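You operate a simulated robot arm through the tools that you are given. There is no shell and no other tool. Be economical: measure what you need, move in short steps, check, and stop when the job is done.

You run a simulated robot arm. Do the job below in one go: nothing can be reset, and whatever is moved stays where it is left.

TASK
Put one of the red springs from the mould bench top by the press on top of the green bundle there.

It is judged by the outcome, as a careful person would: the job done as asked, and still so three seconds after it is handed in. It fails if anything else is knocked over, pushed out of place, dropped, spilled or broken.

THE ROBOT
A 7-joint arm with a two-finger parallel gripper, fixed in place. Base frame: the origin is at the foot of the arm, x ahead of it, y to its left, z up; the work surface is at about z = 80. Readings come in cm, degrees, newtons and seconds.
With the tool pointing down near the work surface it reaches from about 30 to 70 cm from the base axis. Its first joint turns from -66.0 to 66.0 degrees. Payload 1.57 kg.
The TCP is the grasp point between the finger pads, 3 cm short of the fingertips. In the tool frame z runs along the fingers and y along their closing line. Largest opening 11 cm; finger width 2.4, thickness 1.2; the body of the gripper, 4.8 by 11.2 cm, starts 7.8 cm behind the TCP.
Orientation is that of the tool frame in the base frame, as a unit quaternion [w, x, y, z]. With the fingers straight down and closing along the base's y, the tool's x points along the base's -x, its y along +y and its z along -z.

THE INTERFACE
- The arm moves only by the tool jog_arm. Its argument "moves" is a list that holds one entry, the list of rows, each a list of 7 numbers: the shift along the base's x, y, z in cm, then the turn, a rotation vector about the base's x, y, z in rad, then the opening in per cent of the stroke, from 0 (shut) to 100 (fully open). In form: [[[dx, dy, dz, rx, ry, rz, fingers], ...]]. A call has 1 to 10 rows; each row shifts and turns the commanded pose from where the row before left it. Rows are played at 5 a second. More than 5 cm and 8.6 degrees between two rows, or a gripper value outside its range, and nothing of the call is played. Where a pose cannot be reached the arm comes as near as it can. A force on the tool above 40 N (or 10 N above the force at the start of the call, whichever is more), or a blocked arm, ends the call early, and 0.2 s more pass. Each finger travels about 10.8 cm/s and halts on what it meets, pressing with about 43 N; the grip force reading is that of the motor and also rises with nothing between the fingers. The clock runs only during rows and for 0.2 s after the last one: add rows that do not move to give the fingers time. The reply holds the time, the measured pose of the TCP, the force on the tool along the base axes, the opening and the grip force, in the units named above and with some noise.
- Cameras (640 x 400 px; columns grow to the right, rows downward): "scene" is fixed at [16.44, -39.04, 140.76]; the picture's right is [0.84, -0.55, 0.00], its down [-0.31, -0.48, -0.82] and it looks along [0.45, 0.69, -0.57] (base axes); focal length 332 px, centre (320, 200). "wrist" rides on the gripper at [7, 1.6, -14.1] in the tool frame; the picture's right is [-0.23, 0.97, 0.00], its down [-0.85, -0.20, -0.48] and it looks along [-0.47, -0.11, 0.88] (tool axes); focal length 222 px, centre (320, 200). There is no depth. A picture from a camera that has moved, and an enlarged one, comes with that camera's place and axes in the base frame and with its lens. The place of the scene camera against the robot may be out by one fixed shift of up to 1.2 cm in any direction.
- camera(camera): a new picture of that camera. No time passes.
- inspect(camera, box): a new picture of the part [left, top, right, bottom] of that camera's present view, enlarged. No time passes.
- job_done(): hands the job in; it is judged then, once.

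Go step by step. Nothing tells you positions but the pictures and the camera data: compare them with the known pose of the tool, close in by small moves and look again before you grip or let go. The budget is 90 turns and 38 pictures, counting those below and the enlarged ones. Unless the task says otherwise, let go and move clear before handing in, and close with one line.

The tools are called after "Request:" as a command line: name --argument value ..., lists and objects as JSON in quotes. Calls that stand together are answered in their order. jog_arm: Moves the arm, as the interface text tells. Its arguments: {"type":"object","properties":{"moves":{"type":"array","items":{"type":"array","items":{"type":"array","items":{"type":"number"}}}}},"required":["moves"]} The other tools are called the same way: camera (camera) takes a picture; inspect (camera, box) takes an enlarged picture of a part of a camera's view; job_done () hands the job in.

At the start:

```text
clock: 0.0
ee_pos: [47.31, 6.14, 105.68]
orientation: [0.0, 0.0, 1.0, 0.001]
force: [-1.0, 1.1, 0.2]
width: 10.98
grasp_force: 0.1
```

scene: 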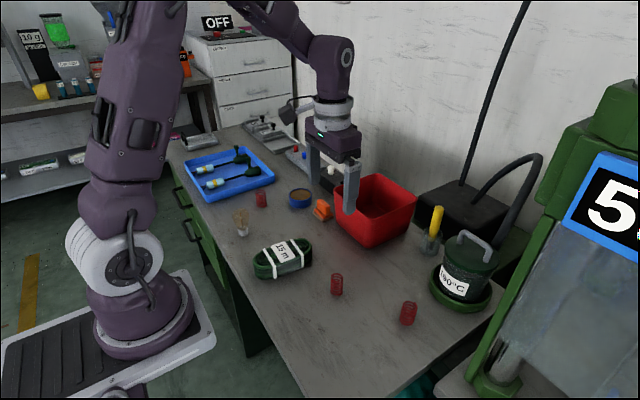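
wrist: 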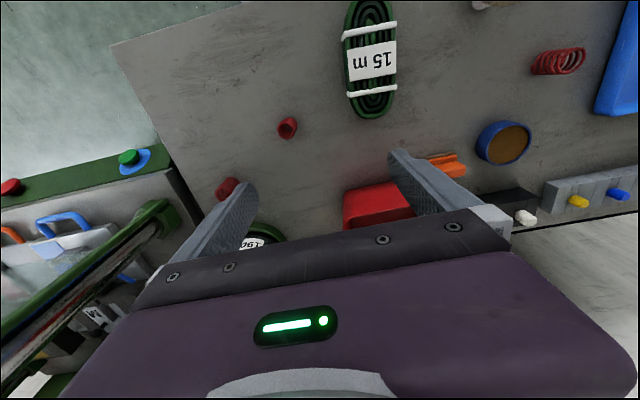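

I see three small red items on the bench and a green hose bundle. I'll look closer to tell which are springs.

Request:
inspect --camera "scene" --box '[230, 170, 350, 245]'

Request:
inspect --camera "scene" --box '[310, 255, 438, 335]'

Request:
inspect --camera "wrist" --box '[200, 0, 600, 250]'

```text
5.33 times, centred on (290, 208) of scene
camera zoom: at [16.44, -39.04, 140.76], right [0.84, -0.55, 0.0], down [-0.31, -0.48, -0.82], along [0.45, 0.69, -0.57], focal length 1769 px, centre (480, 160)
```

zoom: 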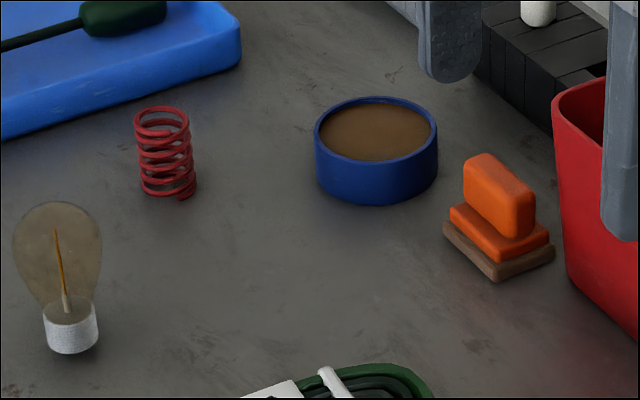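

```text
5.00 times, centred on (374, 295) of scene
camera zoom: at [16.44, -39.04, 140.76], right [0.84, -0.55, 0.0], down [-0.31, -0.48, -0.82], along [0.45, 0.69, -0.57], focal length 1658 px, centre (50, -275)
```

zoom: 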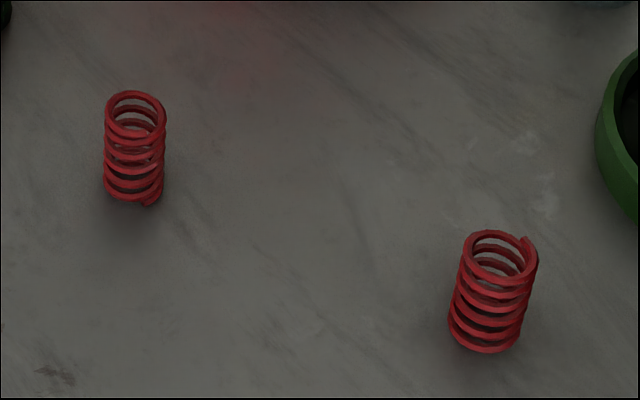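

```text
1.60 times, centred on (400, 125) of wrist
camera zoom: at [40.41, 7.77, 119.64], right [0.23, 0.97, 0.0], down [0.85, -0.2, 0.48], along [0.47, -0.11, -0.88], focal length 355 px, centre (192, 320)
```

zoom: 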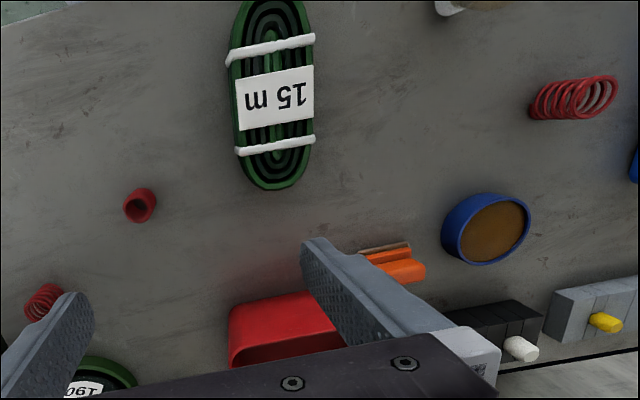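

All three are upright springs; the middle one is nearest, at about (46.6, 1.0), roughly 2.7 cm wide and 4.5 cm tall. The bundle's centre is about (40.3, 14.7). I'll move above the spring and look again.

Request:
jog_arm --moves '[[[-0.3, -2.5, -2, 0, 0, 0, 100], [-0.4, -2.6, -3, 0, 0, 0, 75], [0, 0, -4, 0, 0, 0, 60], [0, 0, -1, 0, 0, 0, 60], [0, 0, 0, 0, 0, 0, 60]]]'

Request:
camera --camera "wrist"

Request:
camera --camera "scene"

```text
clock: 1.2
ee_pos: [46.66, 1.05, 95.3]
orientation: [0.0, 0.001, 1.0, 0.0]
force: [-0.2, 0.6, 0.5]
width: 6.59
grasp_force: 0.1
```

```text
32 pictures are left
camera wrist: at [39.72, 2.63, 109.49], right [0.23, 0.97, 0.0], down [0.85, -0.2, 0.48], along [0.47, -0.11, -0.88], focal length 222 px, centre (320, 200)
```

wrist: 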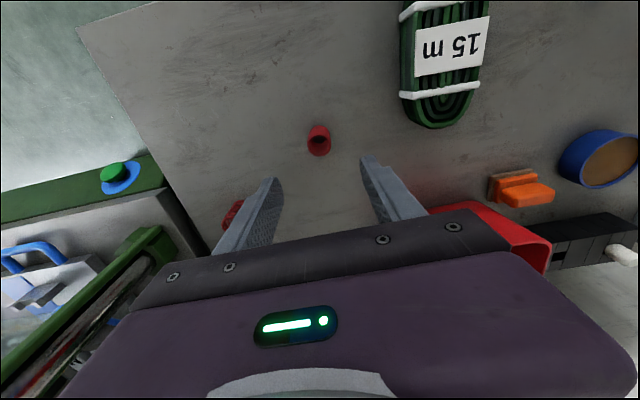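

```text
31 pictures are left
```

scene: 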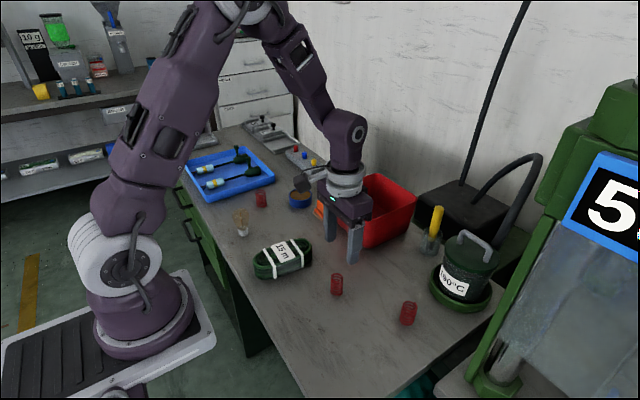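

The spring is visible between the fingers, a bit ahead; an enlarged look will pin it down.

Request:
inspect --camera "wrist" --box '[270, 100, 390, 175]'

Request:
inspect --camera "wrist" --box '[360, 0, 540, 140]'

```text
5.33 times, centred on (330, 138) of wrist
camera zoom: at [39.72, 2.63, 109.49], right [0.23, 0.97, 0.0], down [0.85, -0.2, 0.48], along [0.47, -0.11, -0.88], focal length 1185 px, centre (267, 533)
```

zoom: 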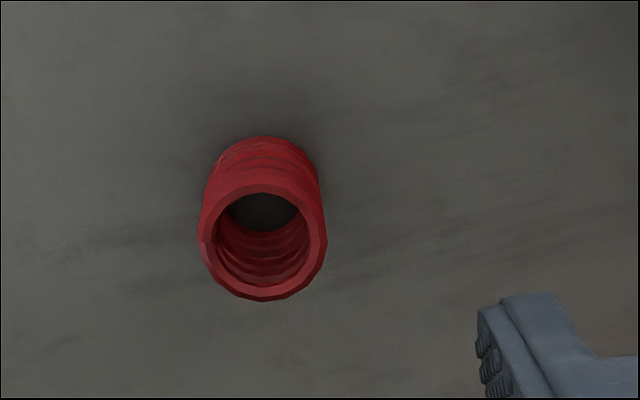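

```text
2.86 times, centred on (450, 70) of wrist
camera zoom: at [39.72, 2.63, 109.49], right [0.23, 0.97, 0.0], down [0.85, -0.2, 0.48], along [0.47, -0.11, -0.88], focal length 635 px, centre (-51, 571)
```

zoom: 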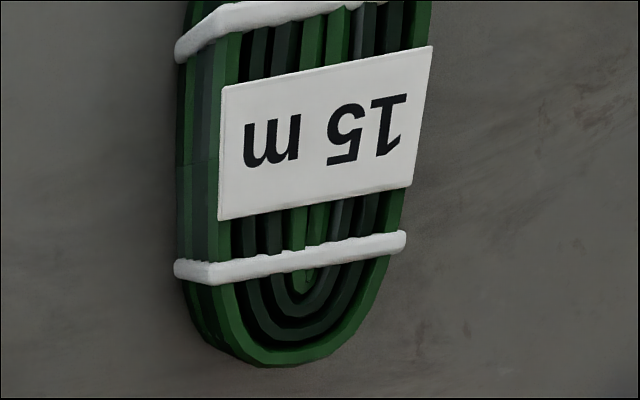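

The spring's axis is at about (46.2, 1.05) with its top near 84.5. I'll descend around it with the fingers 6.6 cm open and check before closing.

Request:
jog_arm --moves '[[[-0.45, 0, -3, 0, 0, 0, 60], [0, 0, -3, 0, 0, 0, 60], [0, 0, -3, 0, 0, 0, 60], [0, 0, -2.3, 0, 0, 0, 60], [0, 0, 0, 0, 0, 0, 60]]]'

Request:
camera --camera "wrist"

Request:
inspect --camera "scene" --box '[240, 200, 432, 320]'

```text
clock: 2.4
ee_pos: [46.13, 1.0, 84.09]
orientation: [0.0, 0.0, 1.0, -0.001]
force: [-0.7, 0.6, 0.5]
width: 6.55
grasp_force: 0.1
```

```text
28 pictures are left
camera wrist: at [39.22, 2.64, 98.28], right [0.23, 0.97, 0.0], down [0.85, -0.2, 0.48], along [0.47, -0.11, -0.88], focal length 222 px, centre (320, 200)
```

wrist: 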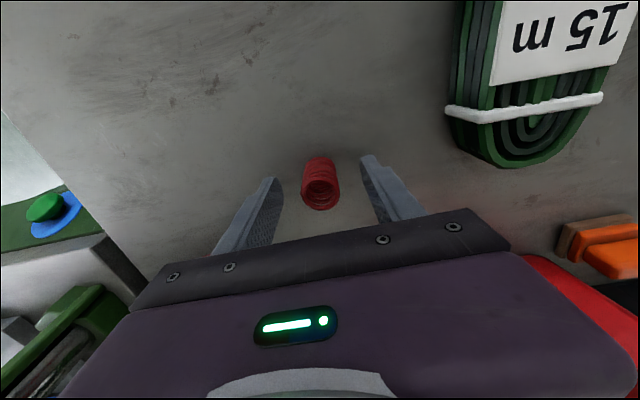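

```text
3.33 times, centred on (336, 260) of scene
camera zoom: at [16.44, -39.04, 140.76], right [0.84, -0.55, 0.0], down [-0.31, -0.48, -0.82], along [0.45, 0.69, -0.57], focal length 1106 px, centre (267, 0)
```

zoom: 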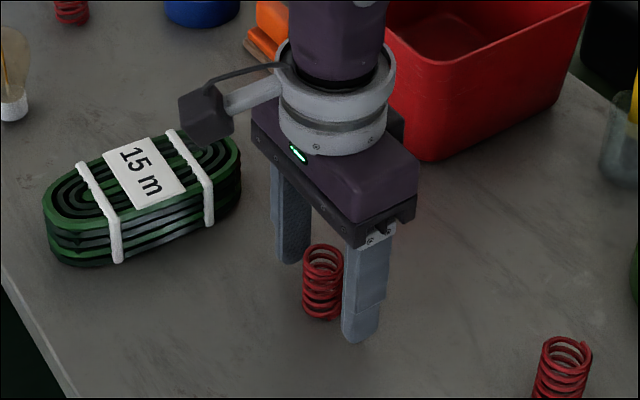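

The spring sits centred between the fingers, so I'll close on it.

Request:
jog_arm --moves '[[[0, 0, 0, 0, 0, 0, 40], [0, 0, 0, 0, 0, 0, 28], [0, 0, 0, 0, 0, 0, 20], [0, 0, 0, 0, 0, 0, 15], [0, 0, 0, 0, 0, 0, 15]]]'

Request:
camera --camera "wrist"

```text
clock: 3.6
ee_pos: [46.17, 0.86, 84.2]
orientation: [0.0, 0.0, 1.0, 0.0]
force: [-0.4, -0.6, -0.3]
width: 2.53
grasp_force: 36.1
```

```text
26 pictures are left
camera wrist: at [39.23, 2.64, 98.31], right [0.23, 0.97, 0.0], down [0.85, -0.2, 0.48], along [0.47, -0.11, -0.88], focal length 222 px, centre (320, 200)
```

wrist: 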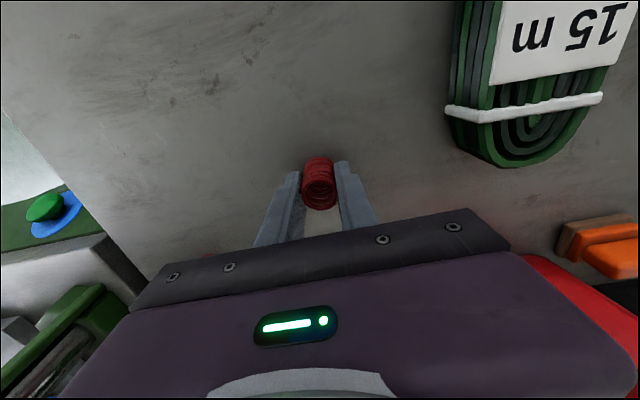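

Gripped, at 2.5 cm wide. I'll lift, then carry it over the bundle's label.

Request:
jog_arm --moves '[[[0, 0, 2, 0, 0, 0, 15], [0, 0, 4, 0, 0, 0, 15], [0, 0, 4, 0, 0, 0, 15], [-1.5, 3.5, 0, 0, 0, 0, 15], [-1.5, 3.5, 0, 0, 0, 0, 15], [-1.5, 3.5, 0, 0, 0, 0, 15], [-1.5, 3.5, 0, 0, 0, 0, 15], [0, 0, 0, 0, 0, 0, 15]]]'

Request:
camera --camera "wrist"

Request:
inspect --camera "scene" --box '[200, 180, 360, 280]'

```text
clock: 5.4
ee_pos: [40.37, 15.05, 94.44]
orientation: [0.001, 0.001, 1.0, 0.0]
force: [0.9, 0.2, -0.4]
width: 2.33
grasp_force: 35.9
```

```text
25 pictures are left
camera wrist: at [33.39, 16.82, 108.61], right [0.23, 0.97, 0.0], down [0.85, -0.2, 0.48], along [0.47, -0.11, -0.88], focal length 222 px, centre (320, 200)
```

wrist: 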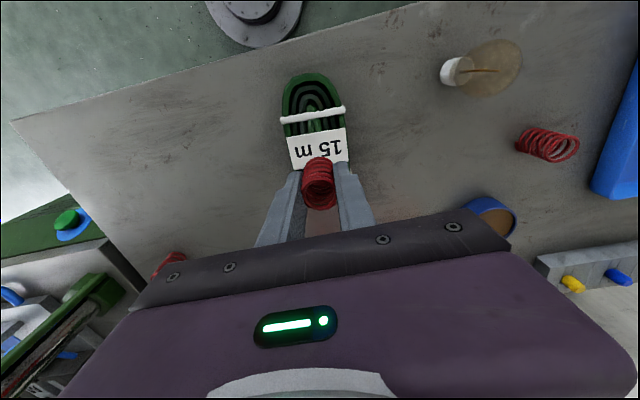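

```text
4.00 times, centred on (280, 230) of scene
camera zoom: at [16.44, -39.04, 140.76], right [0.84, -0.54, 0.0], down [-0.31, -0.48, -0.82], along [0.45, 0.69, -0.57], focal length 1327 px, centre (480, 80)
```

zoom: 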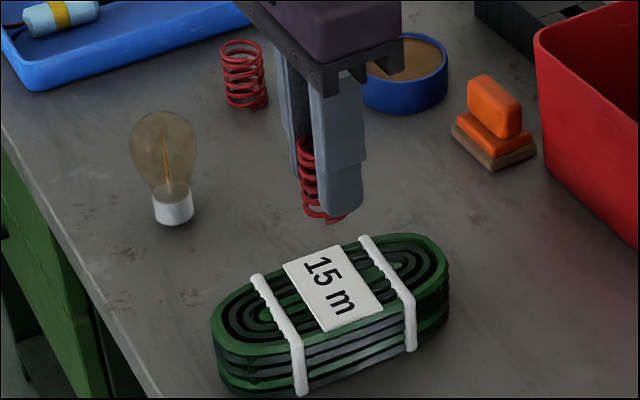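

The spring is held over the label centre (about 40.3, 15.1). I'll lower it to just above the bundle and check the gap.

Request:
jog_arm --moves '[[[0, 0.1, -2.5, 0, 0, 0, 15], [0, 0, -2, 0, 0, 0, 15], [0, 0, -0.5, 0, 0, 0, 15], [0, 0, 0, 0, 0, 0, 15]]]'

Request:
inspect --camera "scene" --box '[235, 200, 347, 270]'

Request:
inspect --camera "wrist" --box '[240, 50, 400, 250]'

```text
clock: 6.4
ee_pos: [40.3, 15.18, 89.27]
orientation: [0.0, 0.0, 1.0, 0.0]
force: [0.0, -0.1, -0.3]
width: 2.37
grasp_force: 35.5
```

```text
5.71 times, centred on (291, 235) of scene
camera zoom: at [16.44, -39.04, 140.76], right [0.84, -0.55, 0.0], down [-0.31, -0.48, -0.82], along [0.45, 0.69, -0.57], focal length 1895 px, centre (486, 0)
```

zoom: 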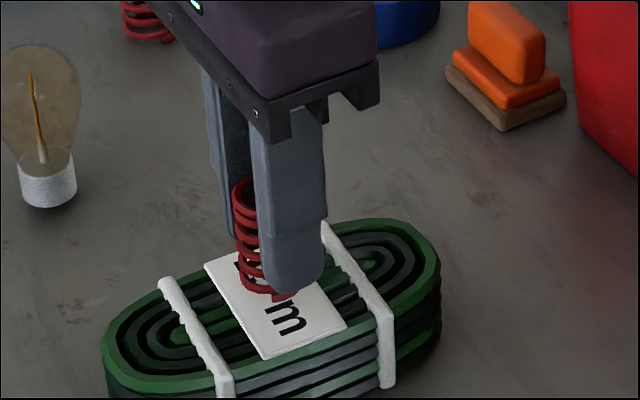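

```text
2.00 times, centred on (320, 150) of wrist
camera zoom: at [33.32, 16.87, 103.37], right [0.23, 0.97, 0.0], down [0.85, -0.2, 0.48], along [0.47, -0.11, -0.88], focal length 444 px, centre (320, 300)
```

zoom: 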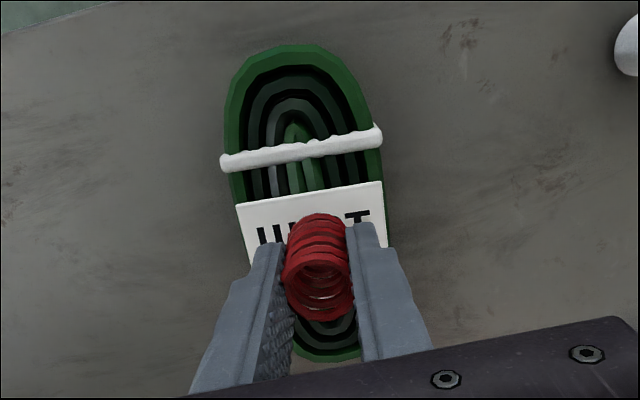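

The spring is centred over the label with a small gap left. I'll lower in small steps, watching the force.

Request:
jog_arm --moves '[[[0, 0, -0.3, 0, 0, 0, 15], [0, 0, -0.3, 0, 0, 0, 15], [0, 0, 0, 0, 0, 0, 15]]]'

Request:
inspect --camera "scene" --box '[255, 220, 319, 260]'

```text
clock: 7.2
ee_pos: [40.23, 15.03, 88.7]
orientation: [0.001, 0.001, 1.0, 0.001]
force: [-1.0, -0.9, 31.8]
width: 2.36
grasp_force: 35.9
```

```text
10.00 times, centred on (287, 240) of scene
camera zoom: at [16.39, -39.06, 140.76], right [0.84, -0.55, 0.0], down [-0.31, -0.48, -0.82], along [0.45, 0.69, -0.57], focal length 3317 px, centre (650, -200)
```

zoom: 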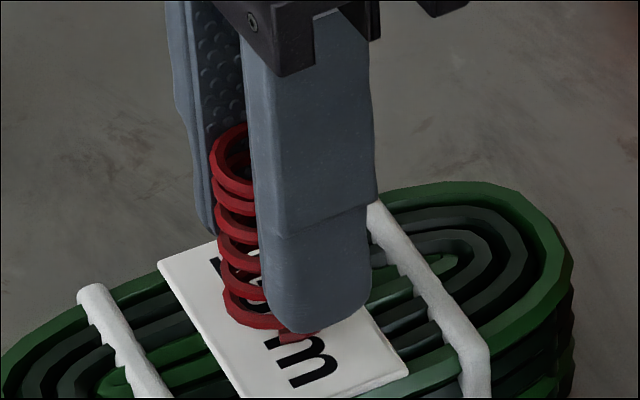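

It has touched down, pressing about 32 N. I'll ease up slightly, then open gently.

Request:
jog_arm --moves '[[[0, 0, 0.1, 0, 0, 0, 15], [0, 0, 0, 0, 0, 0, 15]]]'

```text
clock: 7.8
ee_pos: [40.18, 15.04, 88.69]
orientation: [0.0, 0.001, 1.0, -0.002]
force: [0.8, 0.4, 0.0]
width: 2.35
grasp_force: 36.1
```

The load is gone and the spring is just resting. Now I release it slowly.

Request:
jog_arm --moves '[[[0, 0, 0, 0, 0, 0, 20], [0, 0, 0, 0, 0, 0, 24], [0, 0, 0, 0, 0, 0, 28], [0, 0, 0, 0, 0, 0, 34], [0, 0, 0, 0, 0, 0, 42], [0, 0, 0, 0, 0, 0, 50], [0, 0, 0, 0, 0, 0, 50]]]'

Request:
camera --camera "wrist"

Request:
inspect --camera "scene" --box '[235, 200, 347, 270]'

```text
clock: 9.4
ee_pos: [40.31, 14.99, 88.67]
orientation: [0.0, 0.0, 1.0, 0.0]
force: [1.4, 0.1, -0.8]
width: 5.5
grasp_force: 0.0
```

```text
20 pictures are left
camera wrist: at [33.32, 16.75, 102.85], right [0.23, 0.97, 0.0], down [0.85, -0.2, 0.48], along [0.47, -0.11, -0.88], focal length 222 px, centre (320, 200)
```

wrist: 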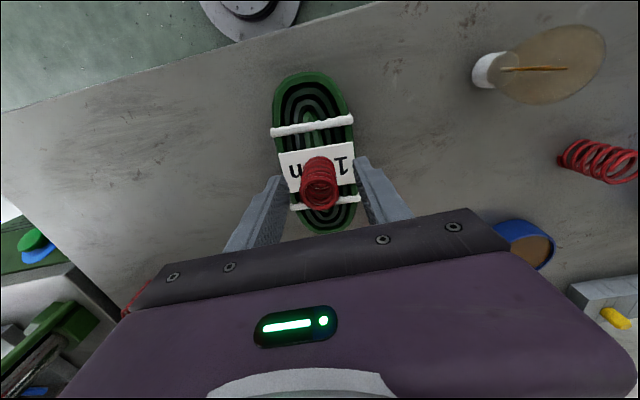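

```text
5.71 times, centred on (291, 235) of scene
camera zoom: at [16.44, -39.04, 140.76], right [0.84, -0.55, 0.0], down [-0.31, -0.48, -0.82], along [0.45, 0.69, -0.57], focal length 1895 px, centre (486, 0)
```

zoom: 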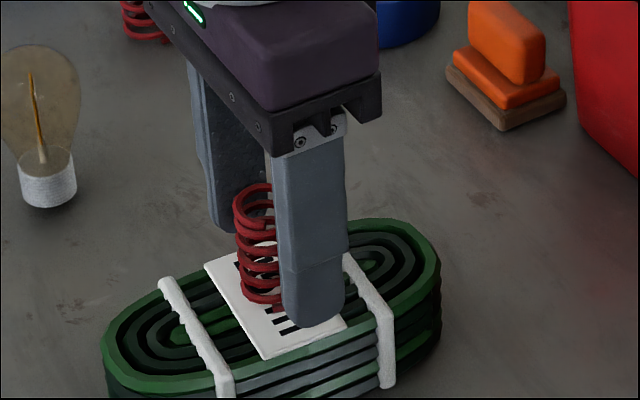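

The spring stands upright on the label, free of the fingers. I'll rise straight up and clear away.

Request:
jog_arm --moves '[[[0, 0, 2, 0, 0, 0, 50], [0, 0, 3, 0, 0, 0, 50], [0, 0, 4, 0, 0, 0, 50], [0, 0, 4, 0, 0, 0, 50], [0, 0, 3, 0, 0, 0, 50], [0, 0, 0, 0, 0, 0, 50], [0, 0, 0, 0, 0, 0, 50]]]'

Request:
camera --camera "scene"

Request:
inspect --camera "scene" --box '[235, 210, 347, 280]'

```text
clock: 11.0
ee_pos: [40.41, 15.18, 104.62]
orientation: [0.0, 0.001, 1.0, 0.001]
force: [-0.2, 0.4, 0.7]
width: 5.47
grasp_force: 0.1
```

```text
18 pictures are left
```

scene: 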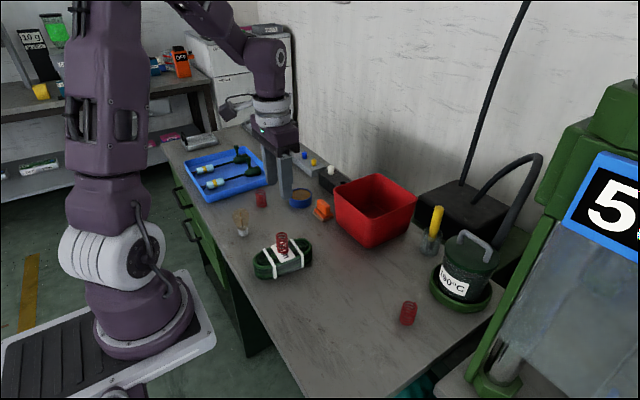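

```text
5.71 times, centred on (291, 245) of scene
camera zoom: at [16.44, -39.04, 140.76], right [0.84, -0.55, 0.0], down [-0.31, -0.48, -0.82], along [0.45, 0.69, -0.57], focal length 1895 px, centre (486, -57)
```

zoom: 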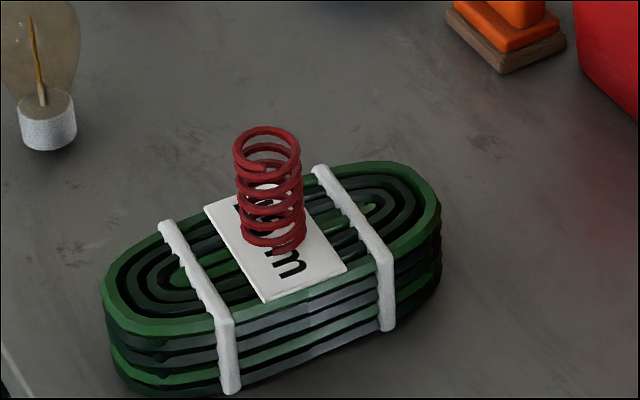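

The spring stands steadily on the green bundle, nothing else has moved, and the arm is clear, so I'm handing in.

Request:
job_done

```text
The job is handed in.
```

One red spring now stands upright on top of the green bundle, and nothing else on the bench was disturbed.
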